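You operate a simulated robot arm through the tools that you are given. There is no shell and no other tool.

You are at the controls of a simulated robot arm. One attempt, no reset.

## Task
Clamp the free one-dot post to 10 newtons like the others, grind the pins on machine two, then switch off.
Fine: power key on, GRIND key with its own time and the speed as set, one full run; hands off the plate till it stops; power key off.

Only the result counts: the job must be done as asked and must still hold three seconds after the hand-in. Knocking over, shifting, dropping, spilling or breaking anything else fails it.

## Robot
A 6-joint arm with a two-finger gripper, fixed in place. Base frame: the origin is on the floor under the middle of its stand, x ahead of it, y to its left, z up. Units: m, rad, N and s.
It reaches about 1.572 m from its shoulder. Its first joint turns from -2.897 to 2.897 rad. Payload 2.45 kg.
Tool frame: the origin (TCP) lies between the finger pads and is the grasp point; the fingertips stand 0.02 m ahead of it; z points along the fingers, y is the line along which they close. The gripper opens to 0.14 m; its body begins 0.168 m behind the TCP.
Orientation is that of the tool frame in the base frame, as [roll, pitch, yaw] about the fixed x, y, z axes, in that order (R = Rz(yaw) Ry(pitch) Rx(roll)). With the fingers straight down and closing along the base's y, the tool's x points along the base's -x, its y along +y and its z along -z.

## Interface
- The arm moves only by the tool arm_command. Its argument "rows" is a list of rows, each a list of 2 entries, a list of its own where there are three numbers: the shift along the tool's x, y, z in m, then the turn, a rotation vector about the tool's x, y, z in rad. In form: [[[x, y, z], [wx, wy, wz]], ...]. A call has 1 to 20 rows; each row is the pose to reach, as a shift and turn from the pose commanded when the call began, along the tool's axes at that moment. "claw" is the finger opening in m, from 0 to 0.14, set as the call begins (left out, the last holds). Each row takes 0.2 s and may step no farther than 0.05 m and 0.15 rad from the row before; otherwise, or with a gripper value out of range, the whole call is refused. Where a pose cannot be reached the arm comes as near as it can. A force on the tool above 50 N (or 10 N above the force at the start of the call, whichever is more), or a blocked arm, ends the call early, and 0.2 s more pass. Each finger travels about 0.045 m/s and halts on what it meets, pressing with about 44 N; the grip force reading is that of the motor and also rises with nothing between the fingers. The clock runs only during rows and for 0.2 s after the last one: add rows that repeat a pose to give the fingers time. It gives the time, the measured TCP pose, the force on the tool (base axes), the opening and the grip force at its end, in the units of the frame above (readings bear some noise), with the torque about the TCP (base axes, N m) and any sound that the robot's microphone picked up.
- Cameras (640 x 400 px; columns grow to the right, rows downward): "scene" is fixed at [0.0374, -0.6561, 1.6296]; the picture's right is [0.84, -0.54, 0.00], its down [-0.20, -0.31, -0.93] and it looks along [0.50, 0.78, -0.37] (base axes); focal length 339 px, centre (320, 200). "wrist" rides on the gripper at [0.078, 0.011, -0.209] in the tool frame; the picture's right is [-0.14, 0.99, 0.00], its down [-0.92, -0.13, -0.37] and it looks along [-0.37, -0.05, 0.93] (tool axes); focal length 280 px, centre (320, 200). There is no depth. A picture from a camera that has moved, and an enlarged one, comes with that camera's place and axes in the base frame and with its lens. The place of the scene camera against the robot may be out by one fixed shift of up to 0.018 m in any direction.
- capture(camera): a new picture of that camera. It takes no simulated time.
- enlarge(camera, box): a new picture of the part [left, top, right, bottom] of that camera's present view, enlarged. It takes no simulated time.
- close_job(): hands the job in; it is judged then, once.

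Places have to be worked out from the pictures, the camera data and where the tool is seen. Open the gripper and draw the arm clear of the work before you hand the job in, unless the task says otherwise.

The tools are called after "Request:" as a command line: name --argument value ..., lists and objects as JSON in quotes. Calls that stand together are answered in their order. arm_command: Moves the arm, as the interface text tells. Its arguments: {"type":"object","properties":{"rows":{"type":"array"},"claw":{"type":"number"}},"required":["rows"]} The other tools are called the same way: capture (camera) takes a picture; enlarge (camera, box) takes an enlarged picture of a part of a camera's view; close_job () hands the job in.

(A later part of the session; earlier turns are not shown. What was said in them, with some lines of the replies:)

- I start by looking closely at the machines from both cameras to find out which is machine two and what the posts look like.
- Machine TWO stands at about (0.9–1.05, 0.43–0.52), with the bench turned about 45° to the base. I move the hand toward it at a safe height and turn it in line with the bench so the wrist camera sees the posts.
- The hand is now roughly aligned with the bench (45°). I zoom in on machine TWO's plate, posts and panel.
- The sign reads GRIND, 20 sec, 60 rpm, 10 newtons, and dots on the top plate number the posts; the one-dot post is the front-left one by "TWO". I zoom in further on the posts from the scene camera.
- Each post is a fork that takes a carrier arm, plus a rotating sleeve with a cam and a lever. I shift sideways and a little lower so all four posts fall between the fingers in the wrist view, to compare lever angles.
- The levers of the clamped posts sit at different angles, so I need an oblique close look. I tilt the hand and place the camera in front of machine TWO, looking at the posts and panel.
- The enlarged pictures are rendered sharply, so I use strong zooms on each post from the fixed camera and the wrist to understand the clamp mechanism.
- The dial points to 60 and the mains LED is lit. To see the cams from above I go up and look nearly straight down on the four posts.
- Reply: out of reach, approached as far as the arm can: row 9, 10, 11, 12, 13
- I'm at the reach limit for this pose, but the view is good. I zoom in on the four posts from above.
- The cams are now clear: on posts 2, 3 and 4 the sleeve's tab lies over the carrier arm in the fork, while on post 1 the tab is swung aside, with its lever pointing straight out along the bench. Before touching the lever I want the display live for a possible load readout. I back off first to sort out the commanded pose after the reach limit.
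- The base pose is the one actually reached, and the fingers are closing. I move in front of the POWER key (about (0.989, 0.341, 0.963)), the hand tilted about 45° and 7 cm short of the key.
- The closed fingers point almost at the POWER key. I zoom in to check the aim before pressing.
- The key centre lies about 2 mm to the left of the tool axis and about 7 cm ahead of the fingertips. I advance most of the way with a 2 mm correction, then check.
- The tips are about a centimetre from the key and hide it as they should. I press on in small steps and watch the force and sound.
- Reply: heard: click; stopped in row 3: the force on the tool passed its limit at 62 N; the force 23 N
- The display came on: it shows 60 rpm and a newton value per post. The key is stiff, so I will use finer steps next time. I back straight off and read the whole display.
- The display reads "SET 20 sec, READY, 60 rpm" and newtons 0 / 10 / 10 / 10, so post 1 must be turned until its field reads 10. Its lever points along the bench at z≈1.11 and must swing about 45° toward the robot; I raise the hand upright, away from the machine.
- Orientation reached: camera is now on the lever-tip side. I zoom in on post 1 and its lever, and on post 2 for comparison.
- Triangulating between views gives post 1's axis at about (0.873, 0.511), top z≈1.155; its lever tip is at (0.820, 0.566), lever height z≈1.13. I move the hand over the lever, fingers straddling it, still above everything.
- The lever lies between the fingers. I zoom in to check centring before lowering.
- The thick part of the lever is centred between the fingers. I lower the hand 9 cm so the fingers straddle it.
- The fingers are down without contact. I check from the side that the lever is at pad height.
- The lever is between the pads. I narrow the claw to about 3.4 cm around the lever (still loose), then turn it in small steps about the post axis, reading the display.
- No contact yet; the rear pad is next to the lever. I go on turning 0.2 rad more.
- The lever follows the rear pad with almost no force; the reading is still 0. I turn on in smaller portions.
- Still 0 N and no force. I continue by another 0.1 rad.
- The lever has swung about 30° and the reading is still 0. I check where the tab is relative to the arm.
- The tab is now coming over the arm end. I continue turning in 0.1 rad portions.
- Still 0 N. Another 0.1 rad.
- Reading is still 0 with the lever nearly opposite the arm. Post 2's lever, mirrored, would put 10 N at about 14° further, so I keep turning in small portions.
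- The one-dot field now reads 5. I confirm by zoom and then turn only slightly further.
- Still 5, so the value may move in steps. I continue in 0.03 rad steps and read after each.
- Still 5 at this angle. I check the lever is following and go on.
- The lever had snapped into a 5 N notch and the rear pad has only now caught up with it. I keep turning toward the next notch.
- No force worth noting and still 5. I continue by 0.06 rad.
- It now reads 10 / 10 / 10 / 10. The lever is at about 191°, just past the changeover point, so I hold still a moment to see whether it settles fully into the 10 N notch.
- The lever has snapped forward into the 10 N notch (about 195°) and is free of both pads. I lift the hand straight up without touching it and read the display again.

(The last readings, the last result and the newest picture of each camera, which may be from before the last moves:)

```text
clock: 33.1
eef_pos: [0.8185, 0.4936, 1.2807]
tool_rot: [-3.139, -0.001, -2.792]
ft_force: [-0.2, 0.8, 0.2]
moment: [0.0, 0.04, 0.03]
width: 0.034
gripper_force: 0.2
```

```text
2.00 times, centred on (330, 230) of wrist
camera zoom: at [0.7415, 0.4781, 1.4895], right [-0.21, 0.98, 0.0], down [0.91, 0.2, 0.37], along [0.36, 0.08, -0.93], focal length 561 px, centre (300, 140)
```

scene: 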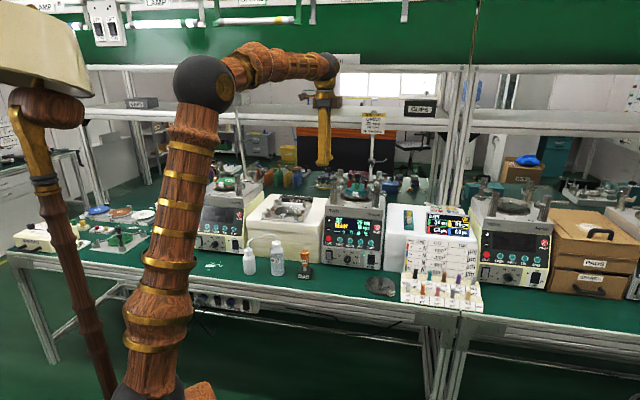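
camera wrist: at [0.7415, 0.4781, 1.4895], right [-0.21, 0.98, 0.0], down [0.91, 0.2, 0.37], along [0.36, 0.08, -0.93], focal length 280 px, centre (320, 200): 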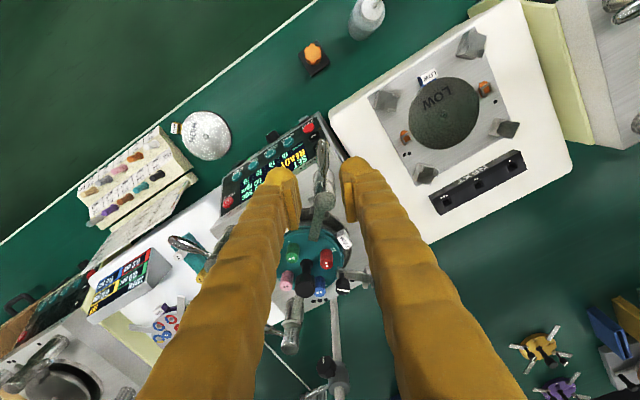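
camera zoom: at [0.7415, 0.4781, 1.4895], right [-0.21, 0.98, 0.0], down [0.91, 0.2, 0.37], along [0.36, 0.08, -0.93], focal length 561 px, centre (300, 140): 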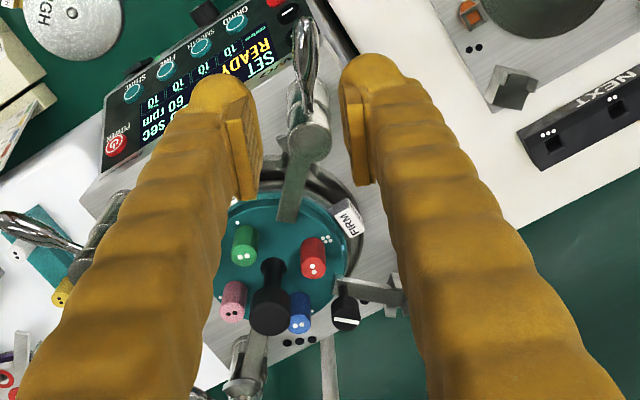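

All four fields read 10 and the lever stays in its notch. Next is the GRIND key at about (0.855, 0.434, 0.905); I back away from the posts and turn the hand square to the panel with the fingers closing.

Request:
arm_command --rows '[[[0.0263, -0.031, 0], [0, 0, -0.109]], [[0.0526, -0.0621, 0], [0, 0, -0.218]], [[0.0789, -0.0931, 0], [0, 0, -0.327]], [[0.1052, -0.1242, 0], [0, 0, -0.436]], [[0.1052, -0.1242, 0], [0, 0, -0.436]]]' --claw 0.0

Request:
arm_command --rows '[[[0, 0, 0.041], [0, -0.133, 0]], [[0, 0, 0.082], [0, -0.266, 0]], [[0, 0, 0.123], [0, -0.4, 0]], [[0, 0, 0.164], [0, -0.533, 0]], [[0, 0, 0.205], [0, -0.667, 0]], [[0, 0, 0.246], [0, -0.8, 0]], [[-0.02, 0, 0.27], [0, -0.8, 0]], [[-0.045, 0, 0.295], [0, -0.8, 0]], [[-0.074, 0, 0.319], [0, -0.8, 0]], [[-0.074, 0, 0.319], [0, -0.8, 0]]]'

Request:
capture --camera "wrist"

Request:
enlarge --camera "wrist" --box '[250, 110, 390, 210]'

```text
clock: 34.3
eef_pos: [0.7626, 0.3412, 1.2807]
tool_rot: [-3.141, -0.001, -2.355]
ft_force: [-0.8, -0.2, -0.9]
moment: [0.02, 0.0, -0.01]
width: 0.0
gripper_force: 29.0
```

```text
clock: 36.5
eef_pos: [0.8154, 0.3924, 0.9615]
tool_rot: [-3.141, 0.798, -2.358]
ft_force: [-0.1, 0.3, 0.4]
moment: [0.0, -0.02, 0.03]
width: 0.0
gripper_force: 29.1
```

```text
taken
camera wrist: at [0.6625, 0.2566, 1.0514], right [-0.63, 0.77, 0.1], down [0.36, 0.18, 0.92], along [0.69, 0.61, -0.39], focal length 280 px, centre (320, 200)
```

wrist: 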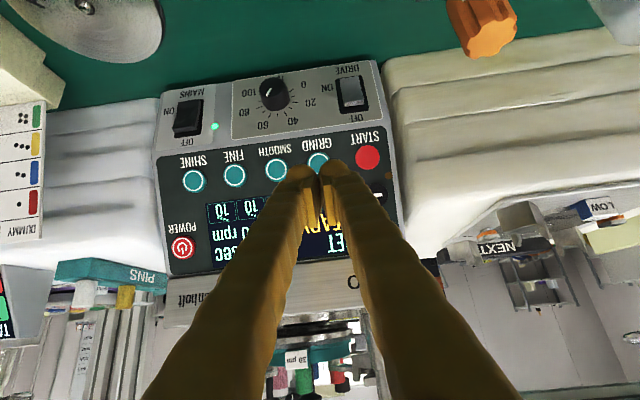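

```text
4.00 times, centred on (320, 160) of wrist
camera zoom: at [0.6625, 0.2566, 1.0514], right [-0.63, 0.77, 0.1], down [0.36, 0.18, 0.92], along [0.69, 0.61, -0.39], focal length 1122 px, centre (320, 360)
```

zoom: 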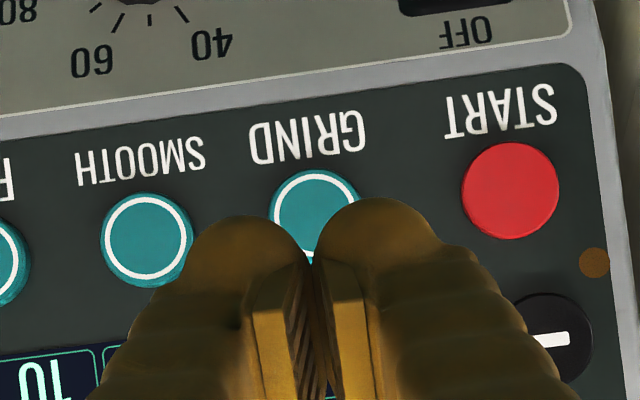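

The GRIND key shows centred between the tips but about 4 mm toward the image top, so I shift 4 mm in tool x and advance to about 1 cm before contact.

Request:
arm_command --rows '[[[0.004, -0.001, 0.02], [0, 0, 0]], [[0.004, -0.001, 0.04], [0, 0, 0]], [[0.004, -0.001, 0.046], [0, 0, 0]], [[0.004, -0.001, 0.046], [0, 0, 0]]]'

Request:
enlarge --camera "wrist" --box '[250, 110, 390, 210]'

Request:
enlarge --camera "scene" --box '[315, 190, 395, 250]'

```text
clock: 37.5
eef_pos: [0.8364, 0.4134, 0.9267]
tool_rot: [-3.141, 0.799, -2.357]
ft_force: [-0.2, -0.5, 0.7]
moment: [0.01, -0.04, -0.01]
width: 0.0001
gripper_force: 29.5
```

```text
4.00 times, centred on (320, 160) of wrist
camera zoom: at [0.6841, 0.2775, 1.0168], right [-0.63, 0.77, 0.1], down [0.36, 0.18, 0.92], along [0.69, 0.62, -0.39], focal length 1122 px, centre (320, 360)
```

zoom: 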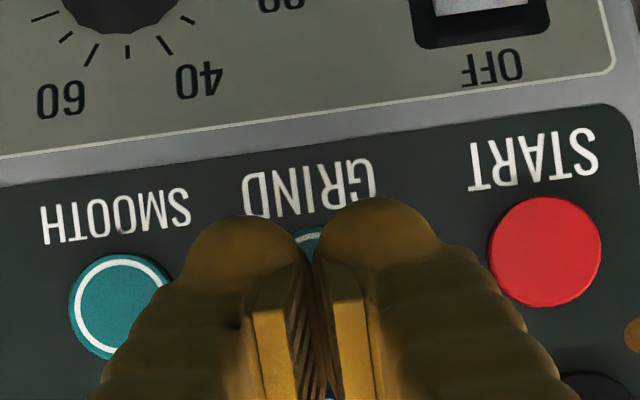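

```text
6.67 times, centred on (355, 220) of scene
camera zoom: at [0.0374, -0.6561, 1.6296], right [0.84, -0.54, 0.0], down [-0.2, -0.31, -0.93], along [0.5, 0.78, -0.37], focal length 2261 px, centre (87, 67)
```

zoom: 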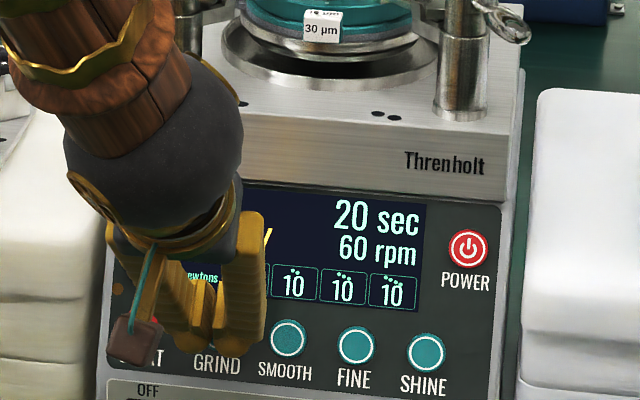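

The tips are nearly on the GRIND key, with SMOOTH and START clear on both sides. I press in 1.5 mm steps.

Request:
arm_command --rows '[[[0.001, 0, 0.0015], [0, 0, 0]], [[0.002, 0, 0.003], [0, 0, 0]], [[0.002, 0, 0.0045], [0, 0, 0]], [[0.002, 0, 0.006], [0, 0, 0]]]'

Request:
enlarge --camera "scene" --box '[315, 190, 395, 250]'

```text
clock: 38.5
eef_pos: [0.8378, 0.4151, 0.9207]
tool_rot: [-3.14, 0.798, -2.356]
ft_force: [0.0, 0.9, 0.8]
moment: [0.01, -0.05, 0.02]
width: 0.0003
gripper_force: 29.6
```

```text
6.67 times, centred on (355, 220) of scene
camera zoom: at [0.0374, -0.6561, 1.6296], right [0.84, -0.54, 0.0], down [-0.2, -0.31, -0.93], along [0.5, 0.78, -0.37], focal length 2261 px, centre (87, 67)
```

zoom: 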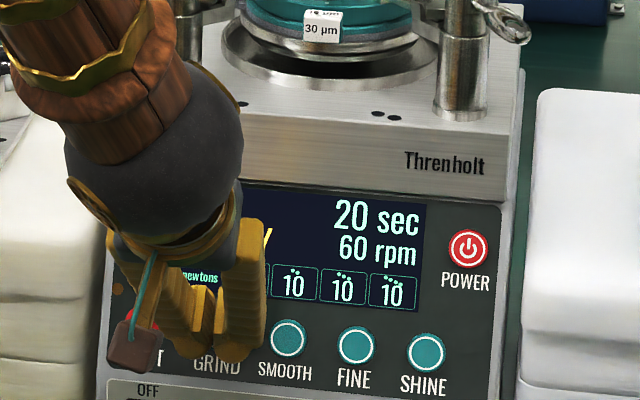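

No contact yet. I continue in the same small steps.

Request:
arm_command --rows '[[[0, 0, 0.0015], [0, 0, 0]], [[0, 0, 0.003], [0, 0, 0]], [[0, 0, 0.0045], [0, 0, 0]], [[0, 0, 0.006], [0, 0, 0]]]'

Request:
enlarge --camera "scene" --box '[315, 190, 395, 250]'

```text
clock: 39.5
eef_pos: [0.8416, 0.4187, 0.9171]
tool_rot: [3.141, 0.797, -2.357]
ft_force: [0.1, -0.5, 0.1]
moment: [0.04, 0.0, -0.02]
width: 0.0
gripper_force: 29.3
```

```text
6.67 times, centred on (355, 220) of scene
camera zoom: at [0.0374, -0.6561, 1.6296], right [0.84, -0.54, 0.0], down [-0.2, -0.31, -0.93], along [0.5, 0.78, -0.37], focal length 2261 px, centre (87, 67)
```

zoom: 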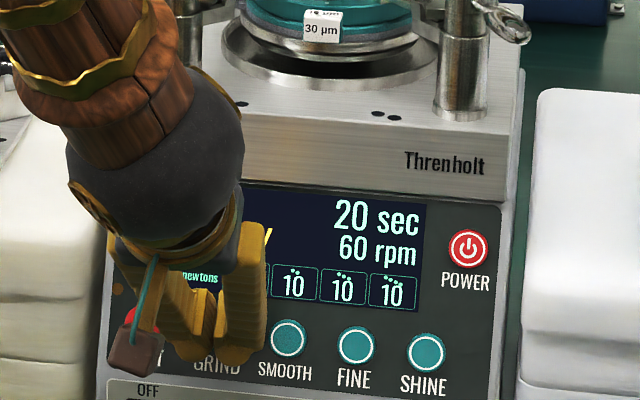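

Still free; the tip should be about 5 mm from the key face. I check the wrist view and then press on.

Request:
enlarge --camera "wrist" --box '[250, 110, 390, 210]'

Request:
arm_command --rows '[[[0, 0, 0.0015], [0, 0, 0]], [[0, 0, 0.003], [0, 0, 0]], [[0, 0, 0.0045], [0, 0, 0]]]'

Request:
enlarge --camera "scene" --box '[315, 190, 395, 250]'

```text
4.00 times, centred on (320, 160) of wrist
camera zoom: at [0.689, 0.2829, 1.0065], right [-0.63, 0.77, 0.1], down [0.36, 0.18, 0.92], along [0.69, 0.62, -0.39], focal length 1122 px, centre (320, 360)
```

zoom: 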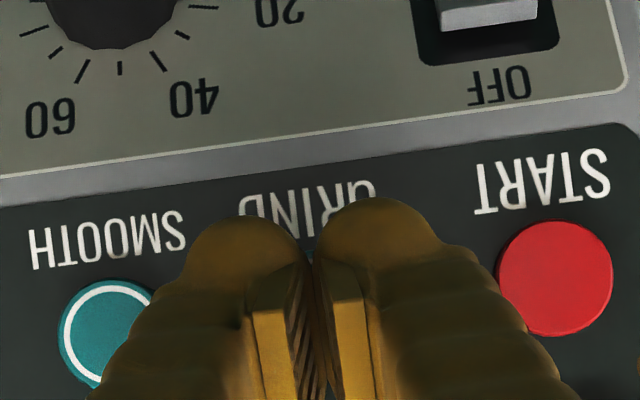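

```text
clock: 40.3
eef_pos: [0.8436, 0.4211, 0.9135]
tool_rot: [-3.141, 0.797, -2.356]
ft_force: [-0.2, -2.8, 4.0]
moment: [0.05, -0.06, -0.04]
width: 0.0059
gripper_force: 29.5
heard: click
```

```text
6.67 times, centred on (355, 220) of scene
camera zoom: at [0.0374, -0.6561, 1.6296], right [0.84, -0.54, 0.0], down [-0.2, -0.31, -0.93], along [0.5, 0.78, -0.37], focal length 2261 px, centre (87, 67)
```

zoom: 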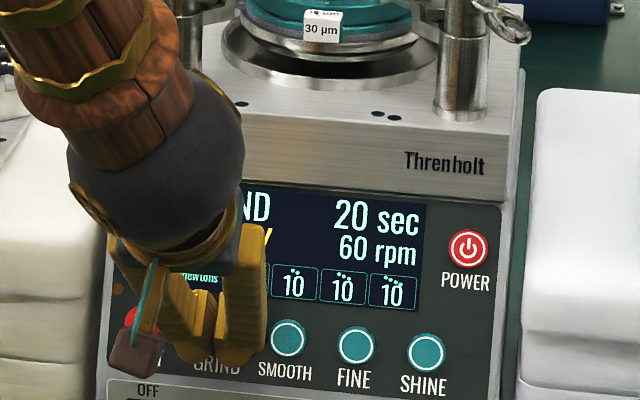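

Click: the display now shows GRIND with 20 sec, 60 rpm and still READY. I back off straight and read the whole display.

Request:
arm_command --rows '[[[0, 0, -0.02], [0, 0, 0]], [[0, 0, -0.05], [0, 0, 0]], [[0, 0, -0.08], [0, 0, 0]], [[0, 0, -0.08], [0, 0, 0]]]'

Request:
enlarge --camera "wrist" --box '[150, 60, 420, 290]'

Request:
enlarge --camera "scene" --box '[315, 165, 395, 250]'

```text
clock: 41.3
eef_pos: [0.8038, 0.3812, 0.9696]
tool_rot: [3.142, 0.798, -2.357]
ft_force: [0.6, 0.0, 0.5]
moment: [-0.01, -0.01, 0.0]
width: 0.0
gripper_force: 29.6
```

```text
1.74 times, centred on (285, 175) of wrist
camera zoom: at [0.651, 0.2444, 1.0597], right [-0.63, 0.77, 0.1], down [0.36, 0.18, 0.92], along [0.69, 0.62, -0.39], focal length 488 px, centre (381, 244)
```

zoom: 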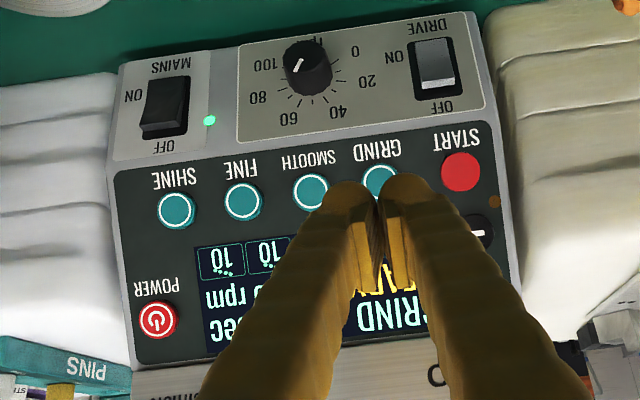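

```text
4.71 times, centred on (355, 208) of scene
camera zoom: at [0.0374, -0.6561, 1.6296], right [0.84, -0.54, 0.0], down [-0.2, -0.31, -0.93], along [0.5, 0.78, -0.37], focal length 1596 px, centre (155, 165)
```

zoom: 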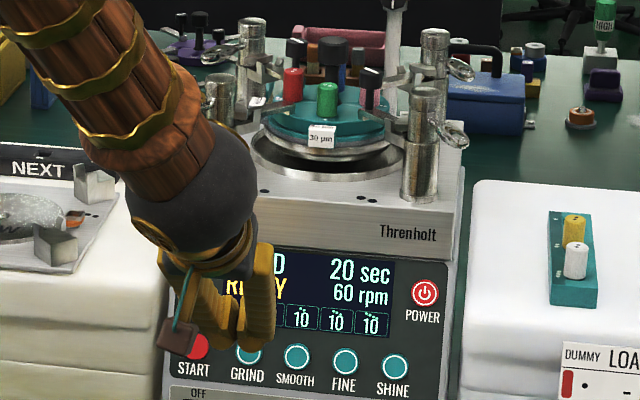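

GRIND is selected (20 sec, 60 rpm, READY), so START must begin the run. I check the clearance around START, next to the white block, before moving over.

Request:
enlarge --camera "wrist" --box '[370, 60, 510, 200]'

Request:
enlarge --camera "scene" --box '[280, 200, 360, 275]'

```text
2.86 times, centred on (440, 130) of wrist
camera zoom: at [0.651, 0.2444, 1.0597], right [-0.63, 0.77, 0.1], down [0.36, 0.18, 0.92], along [0.69, 0.62, -0.39], focal length 801 px, centre (-23, 400)
```

zoom: 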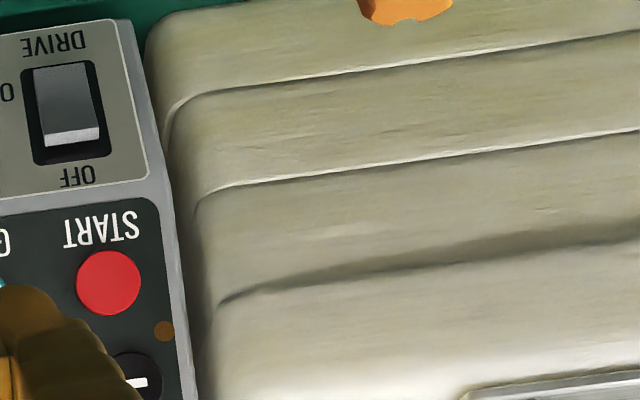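

```text
5.33 times, centred on (320, 238) of scene
camera zoom: at [0.0374, -0.6561, 1.6296], right [0.84, -0.54, 0.0], down [-0.2, -0.31, -0.93], along [0.5, 0.78, -0.37], focal length 1809 px, centre (320, 0)
```

zoom: 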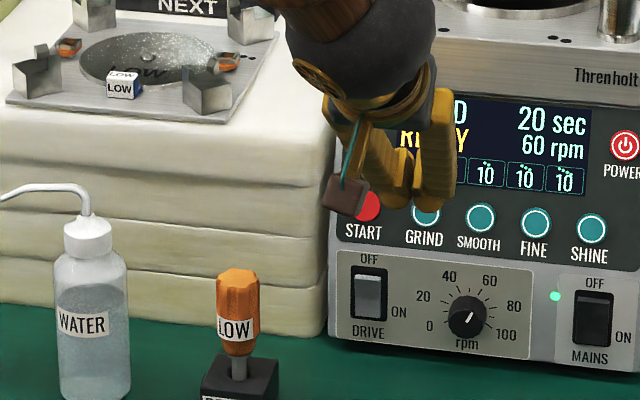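

The white block's edge is about 3.5 cm from START's centre, so I aim 4 mm toward GRIND's side to keep a clear gap on both sides. I shift over and advance to about 2 cm before contact.

Request:
arm_command --rows '[[[-0.001, 0.024, 0], [0, 0, 0]], [[-0.002, 0.048, 0], [0, 0, 0]], [[-0.002, 0.048, 0.03], [0, 0, 0]], [[-0.002, 0.048, 0.055], [0, 0, 0]], [[-0.002, 0.048, 0.055], [0, 0, 0]]]'

Request:
enlarge --camera "wrist" --box '[250, 110, 390, 210]'

Request:
enlarge --camera "scene" --box '[290, 190, 370, 265]'

```text
clock: 42.5
eef_pos: [0.7994, 0.4434, 0.9336]
tool_rot: [3.141, 0.797, -2.355]
ft_force: [-0.1, -1.0, 0.1]
moment: [0.0, 0.01, 0.04]
width: 0.0001
gripper_force: 29.1
```

```text
4.00 times, centred on (320, 160) of wrist
camera zoom: at [0.6468, 0.3076, 1.0232], right [-0.63, 0.77, 0.1], down [0.36, 0.18, 0.92], along [0.69, 0.62, -0.39], focal length 1122 px, centre (320, 360)
```

zoom: 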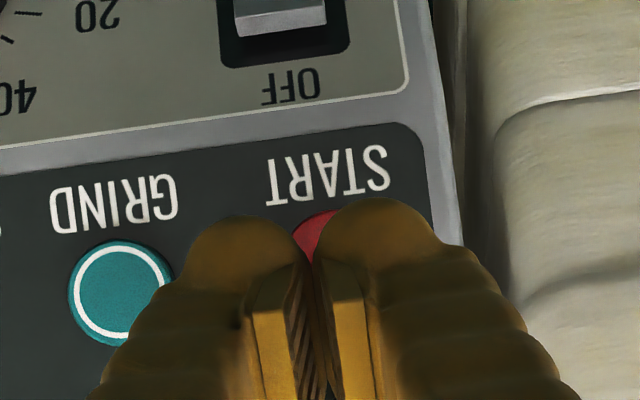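

```text
5.33 times, centred on (330, 228) of scene
camera zoom: at [0.0374, -0.6561, 1.6296], right [0.84, -0.54, 0.0], down [-0.2, -0.31, -0.93], along [0.5, 0.78, -0.37], focal length 1809 px, centre (267, 53)
```

zoom: 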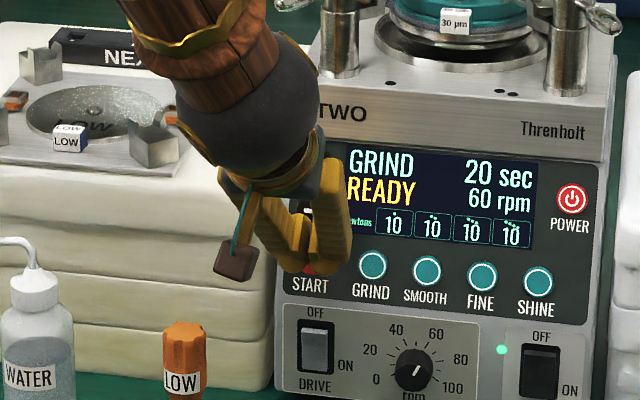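

Alignment is good: the tips cover START, and GRIND and the block are clear. I advance 1.4 cm, then press in 1.5 mm steps until it clicks.

Request:
arm_command --rows '[[[0, 0, 0.007], [0, 0, 0]], [[0, 0, 0.014], [0, 0, 0]], [[0, 0, 0.0155], [0, 0, 0]], [[0, 0, 0.017], [0, 0, 0]]]'

Request:
enlarge --camera "scene" --box '[290, 190, 370, 265]'

```text
clock: 43.5
eef_pos: [0.8091, 0.4509, 0.9215]
tool_rot: [3.14, 0.799, -2.356]
ft_force: [0.1, -0.1, 0.2]
moment: [0.0, -0.02, 0.0]
width: 0.0001
gripper_force: 29.5
```

```text
5.33 times, centred on (330, 228) of scene
camera zoom: at [0.0374, -0.6561, 1.6296], right [0.84, -0.54, 0.0], down [-0.2, -0.31, -0.93], along [0.5, 0.78, -0.37], focal length 1809 px, centre (267, 53)
```

zoom: 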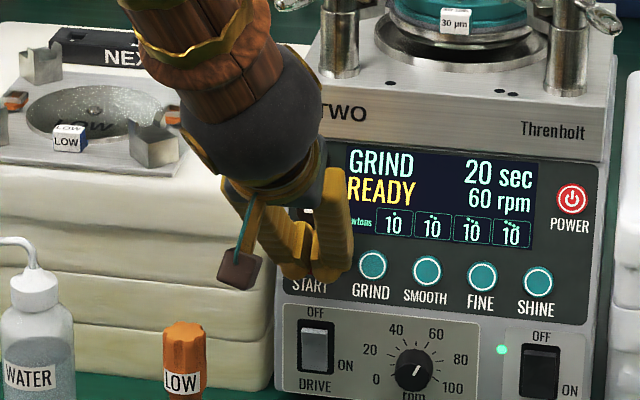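

Not touching yet. I step on by 1.5 mm at a time.

Request:
arm_command --rows '[[[0, 0, 0.0015], [0, 0, 0]], [[0, 0, 0.003], [0, 0, 0]], [[0, 0, 0.0045], [0, 0, 0]]]'

Request:
enlarge --camera "scene" --box '[290, 190, 370, 265]'

```text
clock: 44.3
eef_pos: [0.808, 0.4545, 0.9178]
tool_rot: [3.142, 0.799, -2.357]
ft_force: [-0.3, 0.5, -0.5]
moment: [0.03, 0.03, 0.0]
width: 0.0003
gripper_force: 29.6
```

```text
5.33 times, centred on (330, 228) of scene
camera zoom: at [0.0374, -0.6561, 1.6296], right [0.84, -0.54, 0.0], down [-0.2, -0.31, -0.93], along [0.5, 0.78, -0.37], focal length 1809 px, centre (267, 53)
```

zoom: 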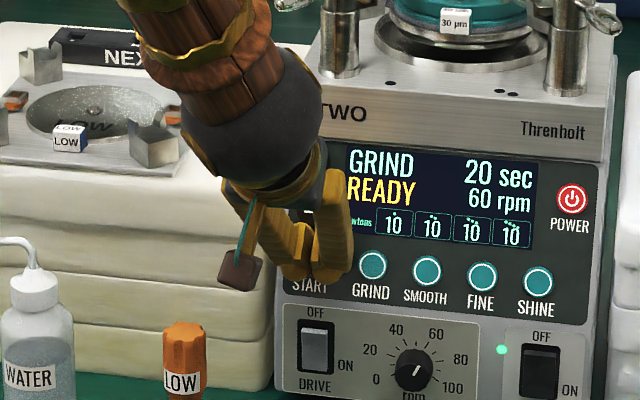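

Still free, about 4 mm short of the depth at which GRIND clicked. I continue.

Request:
arm_command --rows '[[[0, 0, 0.0015], [0, 0, 0]], [[0, 0, 0.003], [0, 0, 0]], [[0, 0, 0.0045], [0, 0, 0]]]'

Request:
enlarge --camera "scene" --box '[290, 190, 370, 265]'

```text
clock: 45.1
eef_pos: [0.812, 0.4567, 0.9157]
tool_rot: [-3.14, 0.799, -2.355]
ft_force: [-7.8, -7.4, 13.6]
moment: [0.25, -0.16, 0.1]
width: 0.0
gripper_force: 29.1
heard: click
```

```text
5.33 times, centred on (330, 228) of scene
camera zoom: at [0.0374, -0.6561, 1.6296], right [0.84, -0.54, 0.0], down [-0.2, -0.31, -0.93], along [0.5, 0.78, -0.37], focal length 1809 px, centre (267, 53)
```

zoom: 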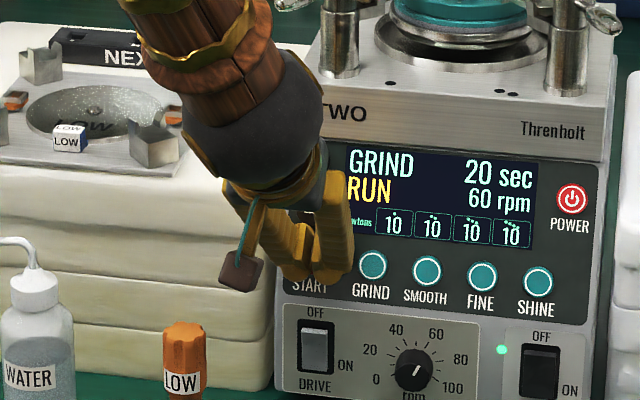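

Click — the display shows GRIND RUN. I withdraw straight back, well away from the machine, and let the run go.

Request:
arm_command --rows '[[[0, 0, -0.02], [0, 0, 0]], [[0, 0, -0.06], [0, 0, 0]], [[0, 0, -0.1], [0, 0, 0]], [[0, 0, -0.13], [0, 0, 0]], [[0, 0, -0.13], [0, 0, 0]]]'

Request:
enlarge --camera "scene" --box '[315, 165, 395, 250]'

```text
clock: 46.3
eef_pos: [0.7448, 0.3905, 1.0043]
tool_rot: [3.14, 0.797, -2.356]
ft_force: [-0.8, 0.0, 0.6]
moment: [0.01, -0.01, -0.03]
width: 0.0
gripper_force: 29.5
```

```text
4.71 times, centred on (355, 208) of scene
camera zoom: at [0.0374, -0.6561, 1.6296], right [0.84, -0.54, 0.0], down [-0.2, -0.31, -0.93], along [0.5, 0.78, -0.37], focal length 1596 px, centre (155, 165)
```

zoom: 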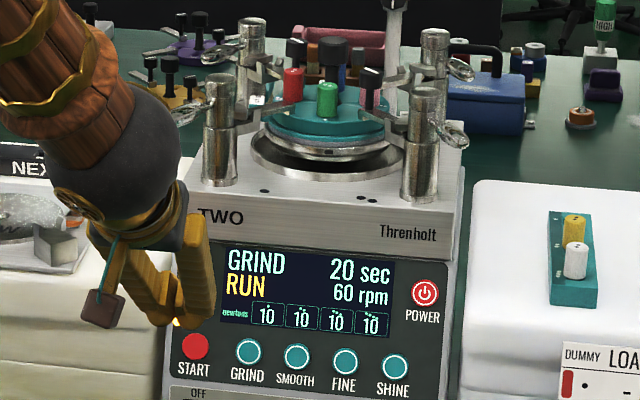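

The disc is spinning. I hold still and wait.

Request:
arm_command --rows '[[[0, 0, 0], [0, 0, 0]], [[0, 0, 0], [0, 0, 0]], [[0, 0, 0], [0, 0, 0]], [[0, 0, 0], [0, 0, 0]], [[0, 0, 0], [0, 0, 0]], [[0, 0, 0], [0, 0, 0]], [[0, 0, 0], [0, 0, 0]], [[0, 0, 0], [0, 0, 0]], [[0, 0, 0], [0, 0, 0]], [[0, 0, 0], [0, 0, 0]], [[0, 0, 0], [0, 0, 0]], [[0, 0, 0], [0, 0, 0]], [[0, 0, 0], [0, 0, 0]], [[0, 0, 0], [0, 0, 0]], [[0, 0, 0], [0, 0, 0]], [[0, 0, 0], [0, 0, 0]], [[0, 0, 0], [0, 0, 0]], [[0, 0, 0], [0, 0, 0]], [[0, 0, 0], [0, 0, 0]], [[0, 0, 0], [0, 0, 0]]]'

Request:
enlarge --camera "scene" --box '[315, 165, 395, 250]'

```text
clock: 50.5
eef_pos: [0.7465, 0.3906, 1.0047]
tool_rot: [3.14, 0.798, -2.355]
ft_force: [0.2, 1.0, -0.1]
moment: [-0.01, 0.02, 0.01]
width: 0.0
gripper_force: 29.0
```

```text
4.71 times, centred on (355, 208) of scene
camera zoom: at [0.0374, -0.6561, 1.6296], right [0.84, -0.54, 0.0], down [-0.2, -0.31, -0.93], along [0.5, 0.78, -0.37], focal length 1596 px, centre (155, 165)
```

zoom: 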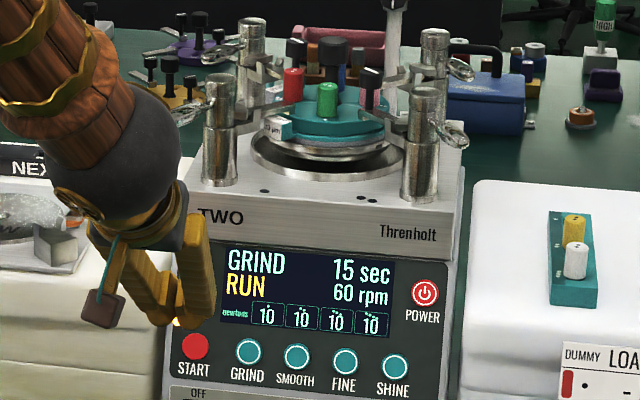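

It counts down: 15 sec left. I keep waiting with the hand still.

Request:
arm_command --rows '[[[0, 0, 0], [0, 0, 0]], [[0, 0, 0], [0, 0, 0]], [[0, 0, 0], [0, 0, 0]], [[0, 0, 0], [0, 0, 0]], [[0, 0, 0], [0, 0, 0]], [[0, 0, 0], [0, 0, 0]], [[0, 0, 0], [0, 0, 0]], [[0, 0, 0], [0, 0, 0]], [[0, 0, 0], [0, 0, 0]], [[0, 0, 0], [0, 0, 0]], [[0, 0, 0], [0, 0, 0]], [[0, 0, 0], [0, 0, 0]], [[0, 0, 0], [0, 0, 0]], [[0, 0, 0], [0, 0, 0]], [[0, 0, 0], [0, 0, 0]], [[0, 0, 0], [0, 0, 0]], [[0, 0, 0], [0, 0, 0]], [[0, 0, 0], [0, 0, 0]], [[0, 0, 0], [0, 0, 0]], [[0, 0, 0], [0, 0, 0]]]'

Request:
arm_command --rows '[[[0, 0, 0], [0, 0, 0]], [[0, 0, 0], [0, 0, 0]], [[0, 0, 0], [0, 0, 0]], [[0, 0, 0], [0, 0, 0]], [[0, 0, 0], [0, 0, 0]], [[0, 0, 0], [0, 0, 0]], [[0, 0, 0], [0, 0, 0]], [[0, 0, 0], [0, 0, 0]], [[0, 0, 0], [0, 0, 0]], [[0, 0, 0], [0, 0, 0]], [[0, 0, 0], [0, 0, 0]], [[0, 0, 0], [0, 0, 0]], [[0, 0, 0], [0, 0, 0]], [[0, 0, 0], [0, 0, 0]], [[0, 0, 0], [0, 0, 0]], [[0, 0, 0], [0, 0, 0]], [[0, 0, 0], [0, 0, 0]], [[0, 0, 0], [0, 0, 0]], [[0, 0, 0], [0, 0, 0]], [[0, 0, 0], [0, 0, 0]]]'

Request:
arm_command --rows '[[[0, 0, 0], [0, 0, 0]], [[0, 0, 0], [0, 0, 0]], [[0, 0, 0], [0, 0, 0]], [[0, 0, 0], [0, 0, 0]], [[0, 0, 0], [0, 0, 0]], [[0, 0, 0], [0, 0, 0]], [[0, 0, 0], [0, 0, 0]], [[0, 0, 0], [0, 0, 0]], [[0, 0, 0], [0, 0, 0]], [[0, 0, 0], [0, 0, 0]], [[0, 0, 0], [0, 0, 0]], [[0, 0, 0], [0, 0, 0]], [[0, 0, 0], [0, 0, 0]], [[0, 0, 0], [0, 0, 0]], [[0, 0, 0], [0, 0, 0]], [[0, 0, 0], [0, 0, 0]], [[0, 0, 0], [0, 0, 0]], [[0, 0, 0], [0, 0, 0]], [[0, 0, 0], [0, 0, 0]], [[0, 0, 0], [0, 0, 0]]]'

Request:
enlarge --camera "scene" --box '[315, 165, 395, 250]'

```text
clock: 54.7
eef_pos: [0.7447, 0.39, 1.003]
tool_rot: [-3.141, 0.798, -2.356]
ft_force: [0.3, 0.5, 0.4]
moment: [0.01, 0.0, 0.01]
width: 0.0
gripper_force: 29.2
```

```text
clock: 58.9
eef_pos: [0.7452, 0.3909, 1.0044]
tool_rot: [-3.141, 0.798, -2.356]
ft_force: [-0.5, 0.1, 0.8]
moment: [0.0, -0.02, -0.02]
width: 0.0
gripper_force: 28.9
```

```text
clock: 63.1
eef_pos: [0.7449, 0.3897, 1.0046]
tool_rot: [3.141, 0.797, -2.357]
ft_force: [0.3, 0.1, 0.1]
moment: [-0.04, 0.03, -0.01]
width: 0.0
gripper_force: 29.5
```

```text
4.71 times, centred on (355, 208) of scene
camera zoom: at [0.0374, -0.6561, 1.6296], right [0.84, -0.54, 0.0], down [-0.2, -0.31, -0.93], along [0.5, 0.78, -0.37], focal length 1596 px, centre (155, 165)
```

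zoom: 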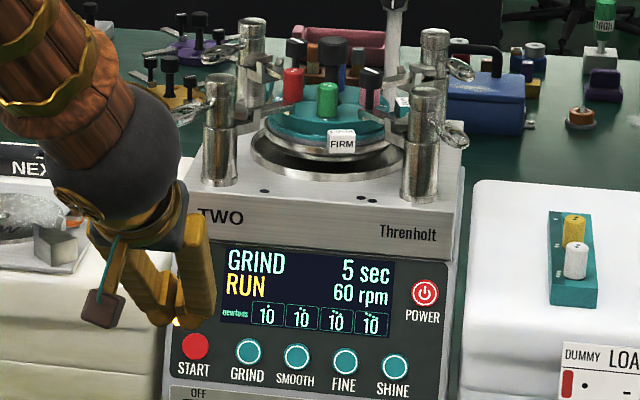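

5 sec left on the display, still running. I wait on.

Request:
arm_command --rows '[[[0, 0, 0], [0, 0, 0]], [[0, 0, 0], [0, 0, 0]], [[0, 0, 0], [0, 0, 0]], [[0, 0, 0], [0, 0, 0]], [[0, 0, 0], [0, 0, 0]], [[0, 0, 0], [0, 0, 0]], [[0, 0, 0], [0, 0, 0]], [[0, 0, 0], [0, 0, 0]], [[0, 0, 0], [0, 0, 0]], [[0, 0, 0], [0, 0, 0]], [[0, 0, 0], [0, 0, 0]], [[0, 0, 0], [0, 0, 0]], [[0, 0, 0], [0, 0, 0]], [[0, 0, 0], [0, 0, 0]], [[0, 0, 0], [0, 0, 0]], [[0, 0, 0], [0, 0, 0]], [[0, 0, 0], [0, 0, 0]], [[0, 0, 0], [0, 0, 0]], [[0, 0, 0], [0, 0, 0]], [[0, 0, 0], [0, 0, 0]]]'

Request:
enlarge --camera "scene" --box '[315, 165, 395, 250]'

```text
clock: 67.3
eef_pos: [0.7453, 0.3916, 1.0047]
tool_rot: [3.141, 0.798, -2.358]
ft_force: [-1.1, -0.4, 0.3]
moment: [0.0, -0.02, -0.02]
width: 0.0
gripper_force: 29.1
```

```text
4.71 times, centred on (355, 208) of scene
camera zoom: at [0.0374, -0.6561, 1.6296], right [0.84, -0.54, 0.0], down [-0.2, -0.31, -0.93], along [0.5, 0.78, -0.37], focal length 1596 px, centre (155, 165)
```

zoom: 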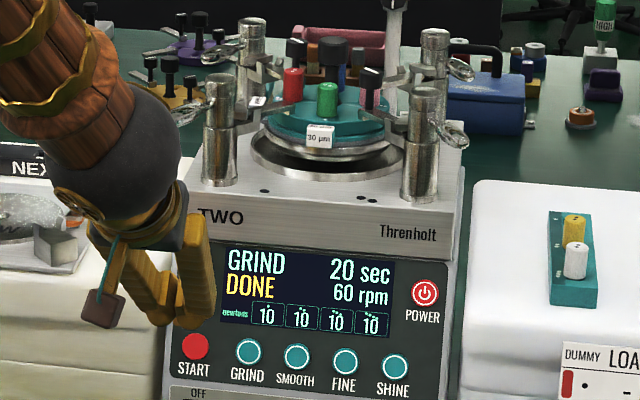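

DONE: the full run finished. I move sideways to stand off in front of the POWER key, along the same line I used before.

Request:
arm_command --rows '[[[-0.0136, -0.0414, 0.0005], [0, 0, 0]], [[-0.0272, -0.0828, 0.001], [0, 0, 0]], [[-0.0408, -0.1242, 0.0016], [0, 0, 0]], [[-0.0544, -0.1656, 0.0022], [0, 0, 0]], [[-0.068, -0.207, 0.0027], [0, 0, 0]], [[-0.068, -0.207, 0.0027], [0, 0, 0]]]'

Request:
enlarge --camera "wrist" --box '[250, 110, 390, 210]'

Request:
enlarge --camera "scene" --box '[315, 165, 395, 250]'

```text
clock: 68.7
eef_pos: [0.9272, 0.2775, 1.0523]
tool_rot: [3.141, 0.797, -2.357]
ft_force: [-0.3, -0.1, 0.5]
moment: [-0.02, -0.02, -0.01]
width: 0.0001
gripper_force: 29.1
```

```text
4.00 times, centred on (320, 160) of wrist
camera zoom: at [0.7743, 0.1419, 1.1421], right [-0.63, 0.77, 0.1], down [0.36, 0.18, 0.92], along [0.69, 0.62, -0.39], focal length 1122 px, centre (320, 360)
```

zoom: 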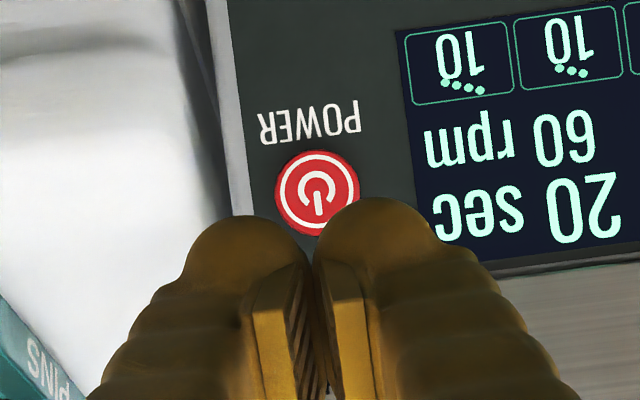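

```text
4.71 times, centred on (355, 208) of scene
camera zoom: at [0.0374, -0.6561, 1.6296], right [0.84, -0.54, 0.0], down [-0.2, -0.31, -0.93], along [0.5, 0.78, -0.37], focal length 1596 px, centre (155, 165)
```

zoom: 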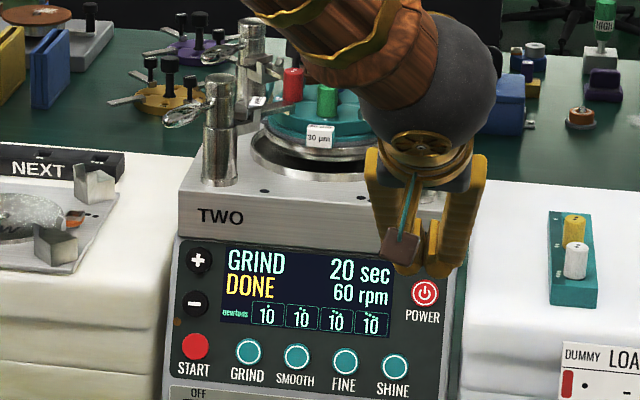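

The disc is at rest and the display still shows DONE. The POWER key is nearly on the tool axis; I advance 8.5 cm with a 2 mm correction.

Request:
arm_command --rows '[[[0.002, -0.001, 0.03], [0, 0, 0]], [[0.002, -0.001, 0.06], [0, 0, 0]], [[0.002, -0.001, 0.08], [0, 0, 0]], [[0.002, -0.001, 0.085], [0, 0, 0]], [[0.002, -0.001, 0.085], [0, 0, 0]]]'

Request:
enlarge --camera "scene" --box '[315, 190, 395, 250]'

Request:
enlarge --camera "wrist" --box '[250, 110, 390, 210]'

```text
clock: 69.9
eef_pos: [0.9692, 0.3222, 0.9927]
tool_rot: [-3.14, 0.797, -2.355]
ft_force: [0.4, -0.9, -0.3]
moment: [0.01, -0.02, 0.01]
width: 0.0
gripper_force: 29.4
```

```text
6.67 times, centred on (355, 220) of scene
camera zoom: at [0.0374, -0.6561, 1.6296], right [0.84, -0.54, 0.0], down [-0.2, -0.31, -0.93], along [0.5, 0.78, -0.37], focal length 2261 px, centre (87, 67)
```

zoom: 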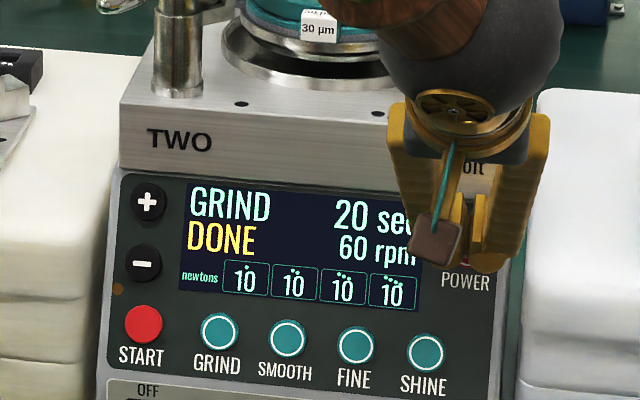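

```text
4.00 times, centred on (320, 160) of wrist
camera zoom: at [0.8169, 0.1848, 1.0814], right [-0.63, 0.77, 0.1], down [0.36, 0.18, 0.92], along [0.69, 0.62, -0.39], focal length 1122 px, centre (320, 360)
```

zoom: 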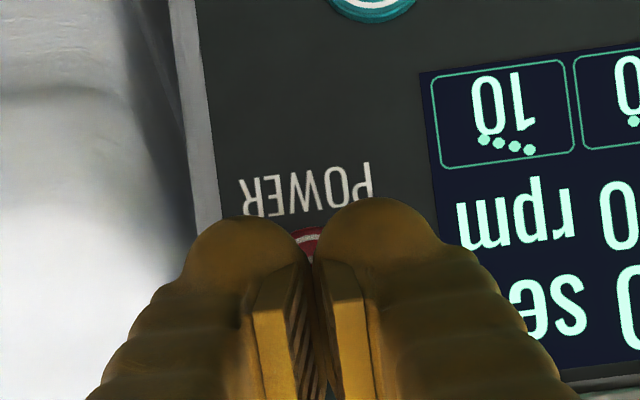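

The tips are right over POWER, roughly 1–1.5 cm before contact. I step in 2 mm then 1.5 mm at a time.

Request:
arm_command --rows '[[[0, 0, 0.002], [0, 0, 0]], [[0, 0, 0.004], [0, 0, 0]], [[0, 0, 0.006], [0, 0, 0]]]'

Request:
arm_command --rows '[[[0, 0, 0.0015], [0, 0, 0]], [[0, 0, 0.003], [0, 0, 0]]]'

Request:
enlarge --camera "scene" --box '[315, 190, 395, 250]'

```text
clock: 70.7
eef_pos: [0.9721, 0.3243, 0.9867]
tool_rot: [-3.141, 0.796, -2.356]
ft_force: [-0.5, 0.6, 0.7]
moment: [0.0, 0.03, 0.04]
width: 0.0
gripper_force: 29.1
```

```text
clock: 71.3
eef_pos: [0.9737, 0.3257, 0.9839]
tool_rot: [3.141, 0.799, -2.357]
ft_force: [0.0, -0.8, 0.4]
moment: [-0.02, 0.01, -0.01]
width: 0.0001
gripper_force: 29.0
```

```text
6.67 times, centred on (355, 220) of scene
camera zoom: at [0.0374, -0.6561, 1.6296], right [0.84, -0.54, 0.0], down [-0.2, -0.31, -0.93], along [0.5, 0.78, -0.37], focal length 2261 px, centre (87, 67)
```

zoom: 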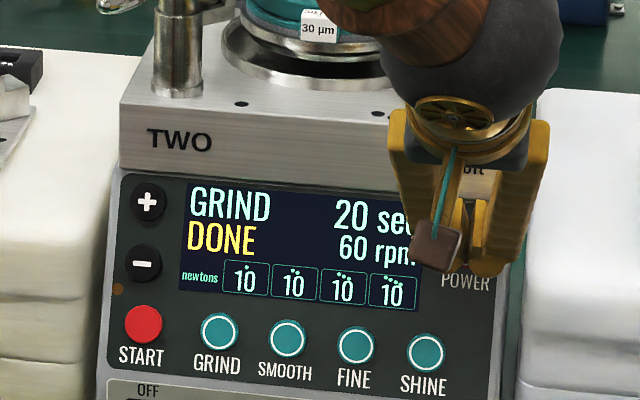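

No contact yet; the earlier stop was about 5 mm deeper. I continue in 1.5 mm steps, one short call at a time.

Request:
arm_command --rows '[[[0, 0, 0.0015], [0, 0, 0]], [[0, 0, 0.003], [0, 0, 0]]]'

Request:
enlarge --camera "scene" --box '[315, 190, 395, 250]'

```text
clock: 71.9
eef_pos: [0.9759, 0.3275, 0.9835]
tool_rot: [-3.141, 0.798, -2.356]
ft_force: [0.2, 0.3, -0.5]
moment: [0.02, 0.0, 0.0]
width: 0.0
gripper_force: 29.2
```

```text
6.67 times, centred on (355, 220) of scene
camera zoom: at [0.0374, -0.6561, 1.6296], right [0.84, -0.54, 0.0], down [-0.2, -0.31, -0.93], along [0.5, 0.78, -0.37], focal length 2261 px, centre (87, 67)
```

zoom: 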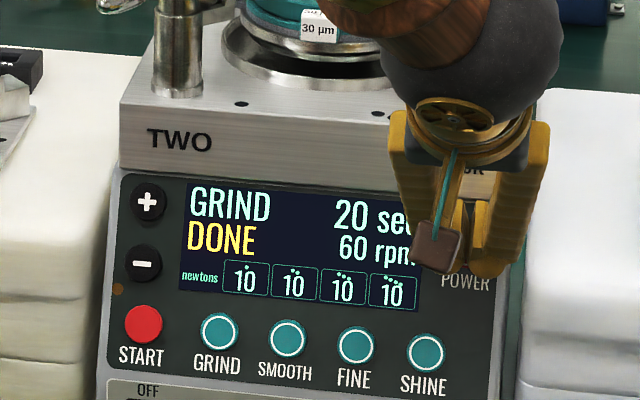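

Still no force. Another two steps of 1.5 mm.

Request:
arm_command --rows '[[[0, 0, 0.0015], [0, 0, 0]], [[0, 0, 0.003], [0, 0, 0]]]'

Request:
enlarge --camera "scene" --box '[315, 190, 395, 250]'

```text
clock: 72.5
eef_pos: [0.9774, 0.3282, 0.9811]
tool_rot: [-3.14, 0.798, -2.357]
ft_force: [-0.7, -1.2, 3.8]
moment: [0.01, -0.06, -0.01]
width: 0.0058
gripper_force: 29.6
heard: click
```

```text
6.67 times, centred on (355, 220) of scene
camera zoom: at [0.0374, -0.6561, 1.6296], right [0.84, -0.54, 0.0], down [-0.2, -0.31, -0.93], along [0.5, 0.78, -0.37], focal length 2261 px, centre (87, 67)
```

zoom: 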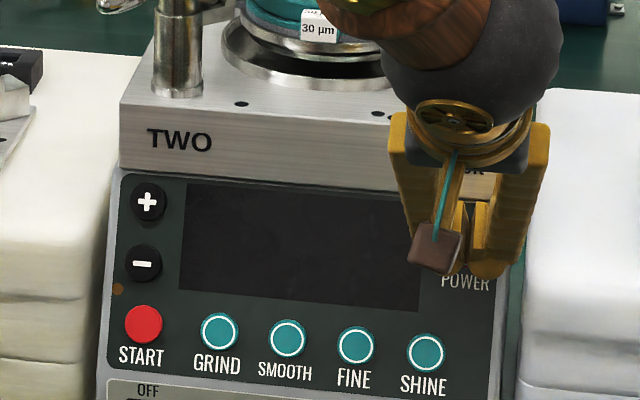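

Click — the display is dark, so the machine is off. I withdraw straight back with the fingers closed so they clear the key.

Request:
arm_command --rows '[[[0, 0, -0.02], [0, 0, 0]], [[0, 0, -0.06], [0, 0, 0]], [[0, 0, -0.1], [0, 0, 0]], [[0, 0, -0.14], [0, 0, 0]], [[0, 0, -0.14], [0, 0, 0]]]'

Request:
capture --camera "scene"

Request:
enlarge --camera "scene" --box '[315, 165, 395, 250]'

```text
clock: 73.7
eef_pos: [0.9061, 0.259, 1.0773]
tool_rot: [3.141, 0.796, -2.357]
ft_force: [0.1, 0.3, 0.6]
moment: [0.01, 0.01, -0.04]
width: 0.0
gripper_force: 29.3
```

```text
taken
```

scene: 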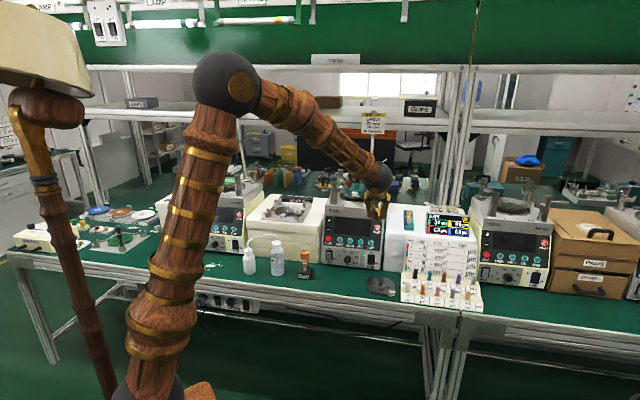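

```text
4.71 times, centred on (355, 208) of scene
camera zoom: at [0.0374, -0.6561, 1.6296], right [0.84, -0.54, 0.0], down [-0.2, -0.31, -0.93], along [0.5, 0.78, -0.37], focal length 1596 px, centre (155, 165)
```

zoom: 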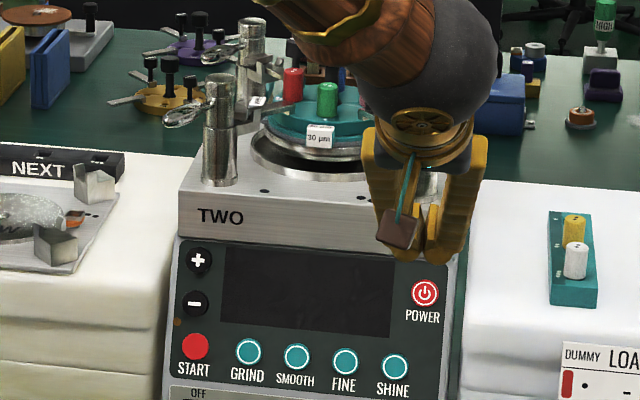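

The machine is off and everything stands as before. I draw the arm well back along the tool axis and open the gripper.

Request:
arm_command --rows '[[[0, 0, -0.045], [0, 0, 0]], [[0, 0, -0.09], [0, 0.05, 0]], [[0, 0, -0.135], [0, 0.1, 0]], [[0, 0, -0.18], [0, 0.2, 0]], [[0, 0, -0.225], [0, 0.3, 0]], [[0, 0, -0.27], [0, 0.4, 0]], [[0, 0, -0.3], [0, 0.5, 0]], [[0, 0, -0.3], [0, 0.5, 0]]]'

Request:
arm_command --rows '[[[0, 0, 0], [0, 0, 0]], [[0, 0, 0], [0, 0, 0]], [[0, 0, 0], [0, 0, 0]], [[0, 0, 0], [0, 0, 0]], [[0, 0, 0], [0, 0, 0]], [[0, 0, 0], [0, 0, 0]], [[0, 0, 0], [0, 0, 0]], [[0, 0, 0], [0, 0, 0]], [[0, 0, 0], [0, 0, 0]], [[0, 0, 0], [0, 0, 0]]]' --claw 0.14

Request:
capture --camera "scene"

Request:
enlarge --camera "scene" --box '[315, 160, 405, 275]'

Request:
capture --camera "wrist"

```text
clock: 75.5
eef_pos: [0.7538, 0.1046, 1.2869]
tool_rot: [-3.141, 0.297, -2.355]
ft_force: [-0.7, 0.7, 0.2]
moment: [0.0, -0.01, 0.02]
width: 0.0
gripper_force: 29.3
```

```text
clock: 77.7
eef_pos: [0.755, 0.1055, 1.2872]
tool_rot: [3.141, 0.298, -2.358]
ft_force: [0.0, -0.1, -1.0]
moment: [-0.04, 0.02, 0.0]
width: 0.1399
gripper_force: 0.1
```

```text
taken
```

scene: 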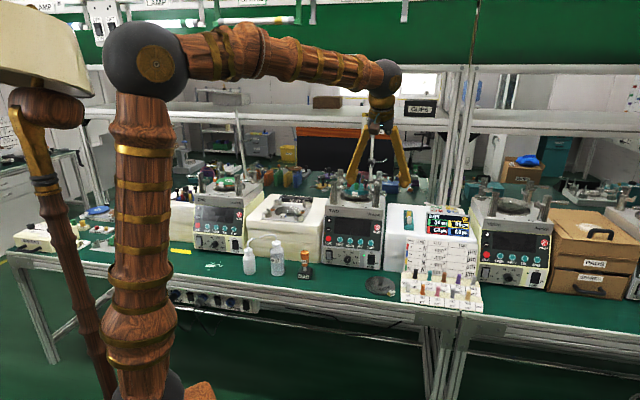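

```text
3.48 times, centred on (360, 218) of scene
camera zoom: at [0.0374, -0.6561, 1.6296], right [0.84, -0.54, 0.0], down [-0.2, -0.31, -0.93], along [0.5, 0.78, -0.37], focal length 1180 px, centre (181, 139)
```

zoom: 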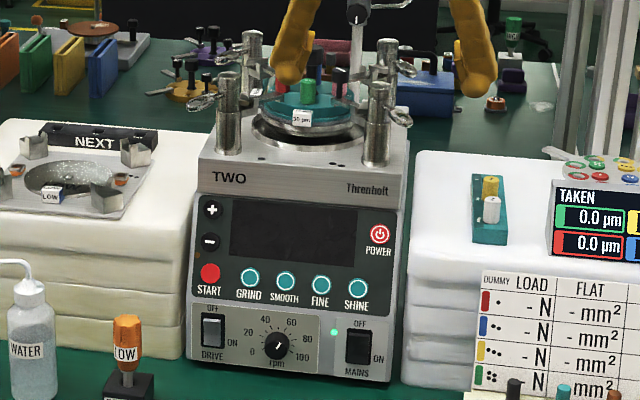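

```text
taken
camera wrist: at [0.6506, 0.0176, 1.4646], right [-0.61, 0.79, 0.04], down [0.64, 0.46, 0.62], along [0.48, 0.4, -0.78], focal length 280 px, centre (320, 200)
```

wrist: 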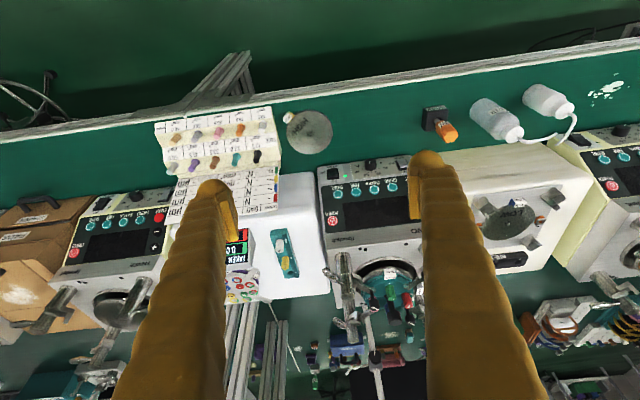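

Machine TWO's display is dark, the dial is unchanged, the post 1 lever is still in its notch, nothing else has moved, and the open gripper is clear. I hand the job in.

Request:
close_job

```text
The job is handed in.
```

I clamped the one-dot post on machine two, ground the pins for one full run, and switched the machine off. The job has been handed in; I haven't been told the verdict.

- **Clamping:** I turned the one-dot post's lever until it snapped into its 10 N notch. The display then read 10 N for all four posts. I had switched the power on before clamping so I could read the load while turning the lever.
- **Grinding:** I pressed GRIND, which kept its own 20 sec at the 60 rpm already set, then START. The run went to DONE with the arm clear of the plate throughout.
- **Switching off:** I pressed the power key once the disc had stopped, and the display went dark. The mains switch is still on, since you only asked for the power key.

My first press of the power key was too hard: the force briefly reached 62 N and stopped the arm. The key worked normally afterwards and nothing looked moved. The later presses were much gentler.

The gripper is open, the arm is drawn back, and nothing else on the bench looked disturbed in the last pictures.
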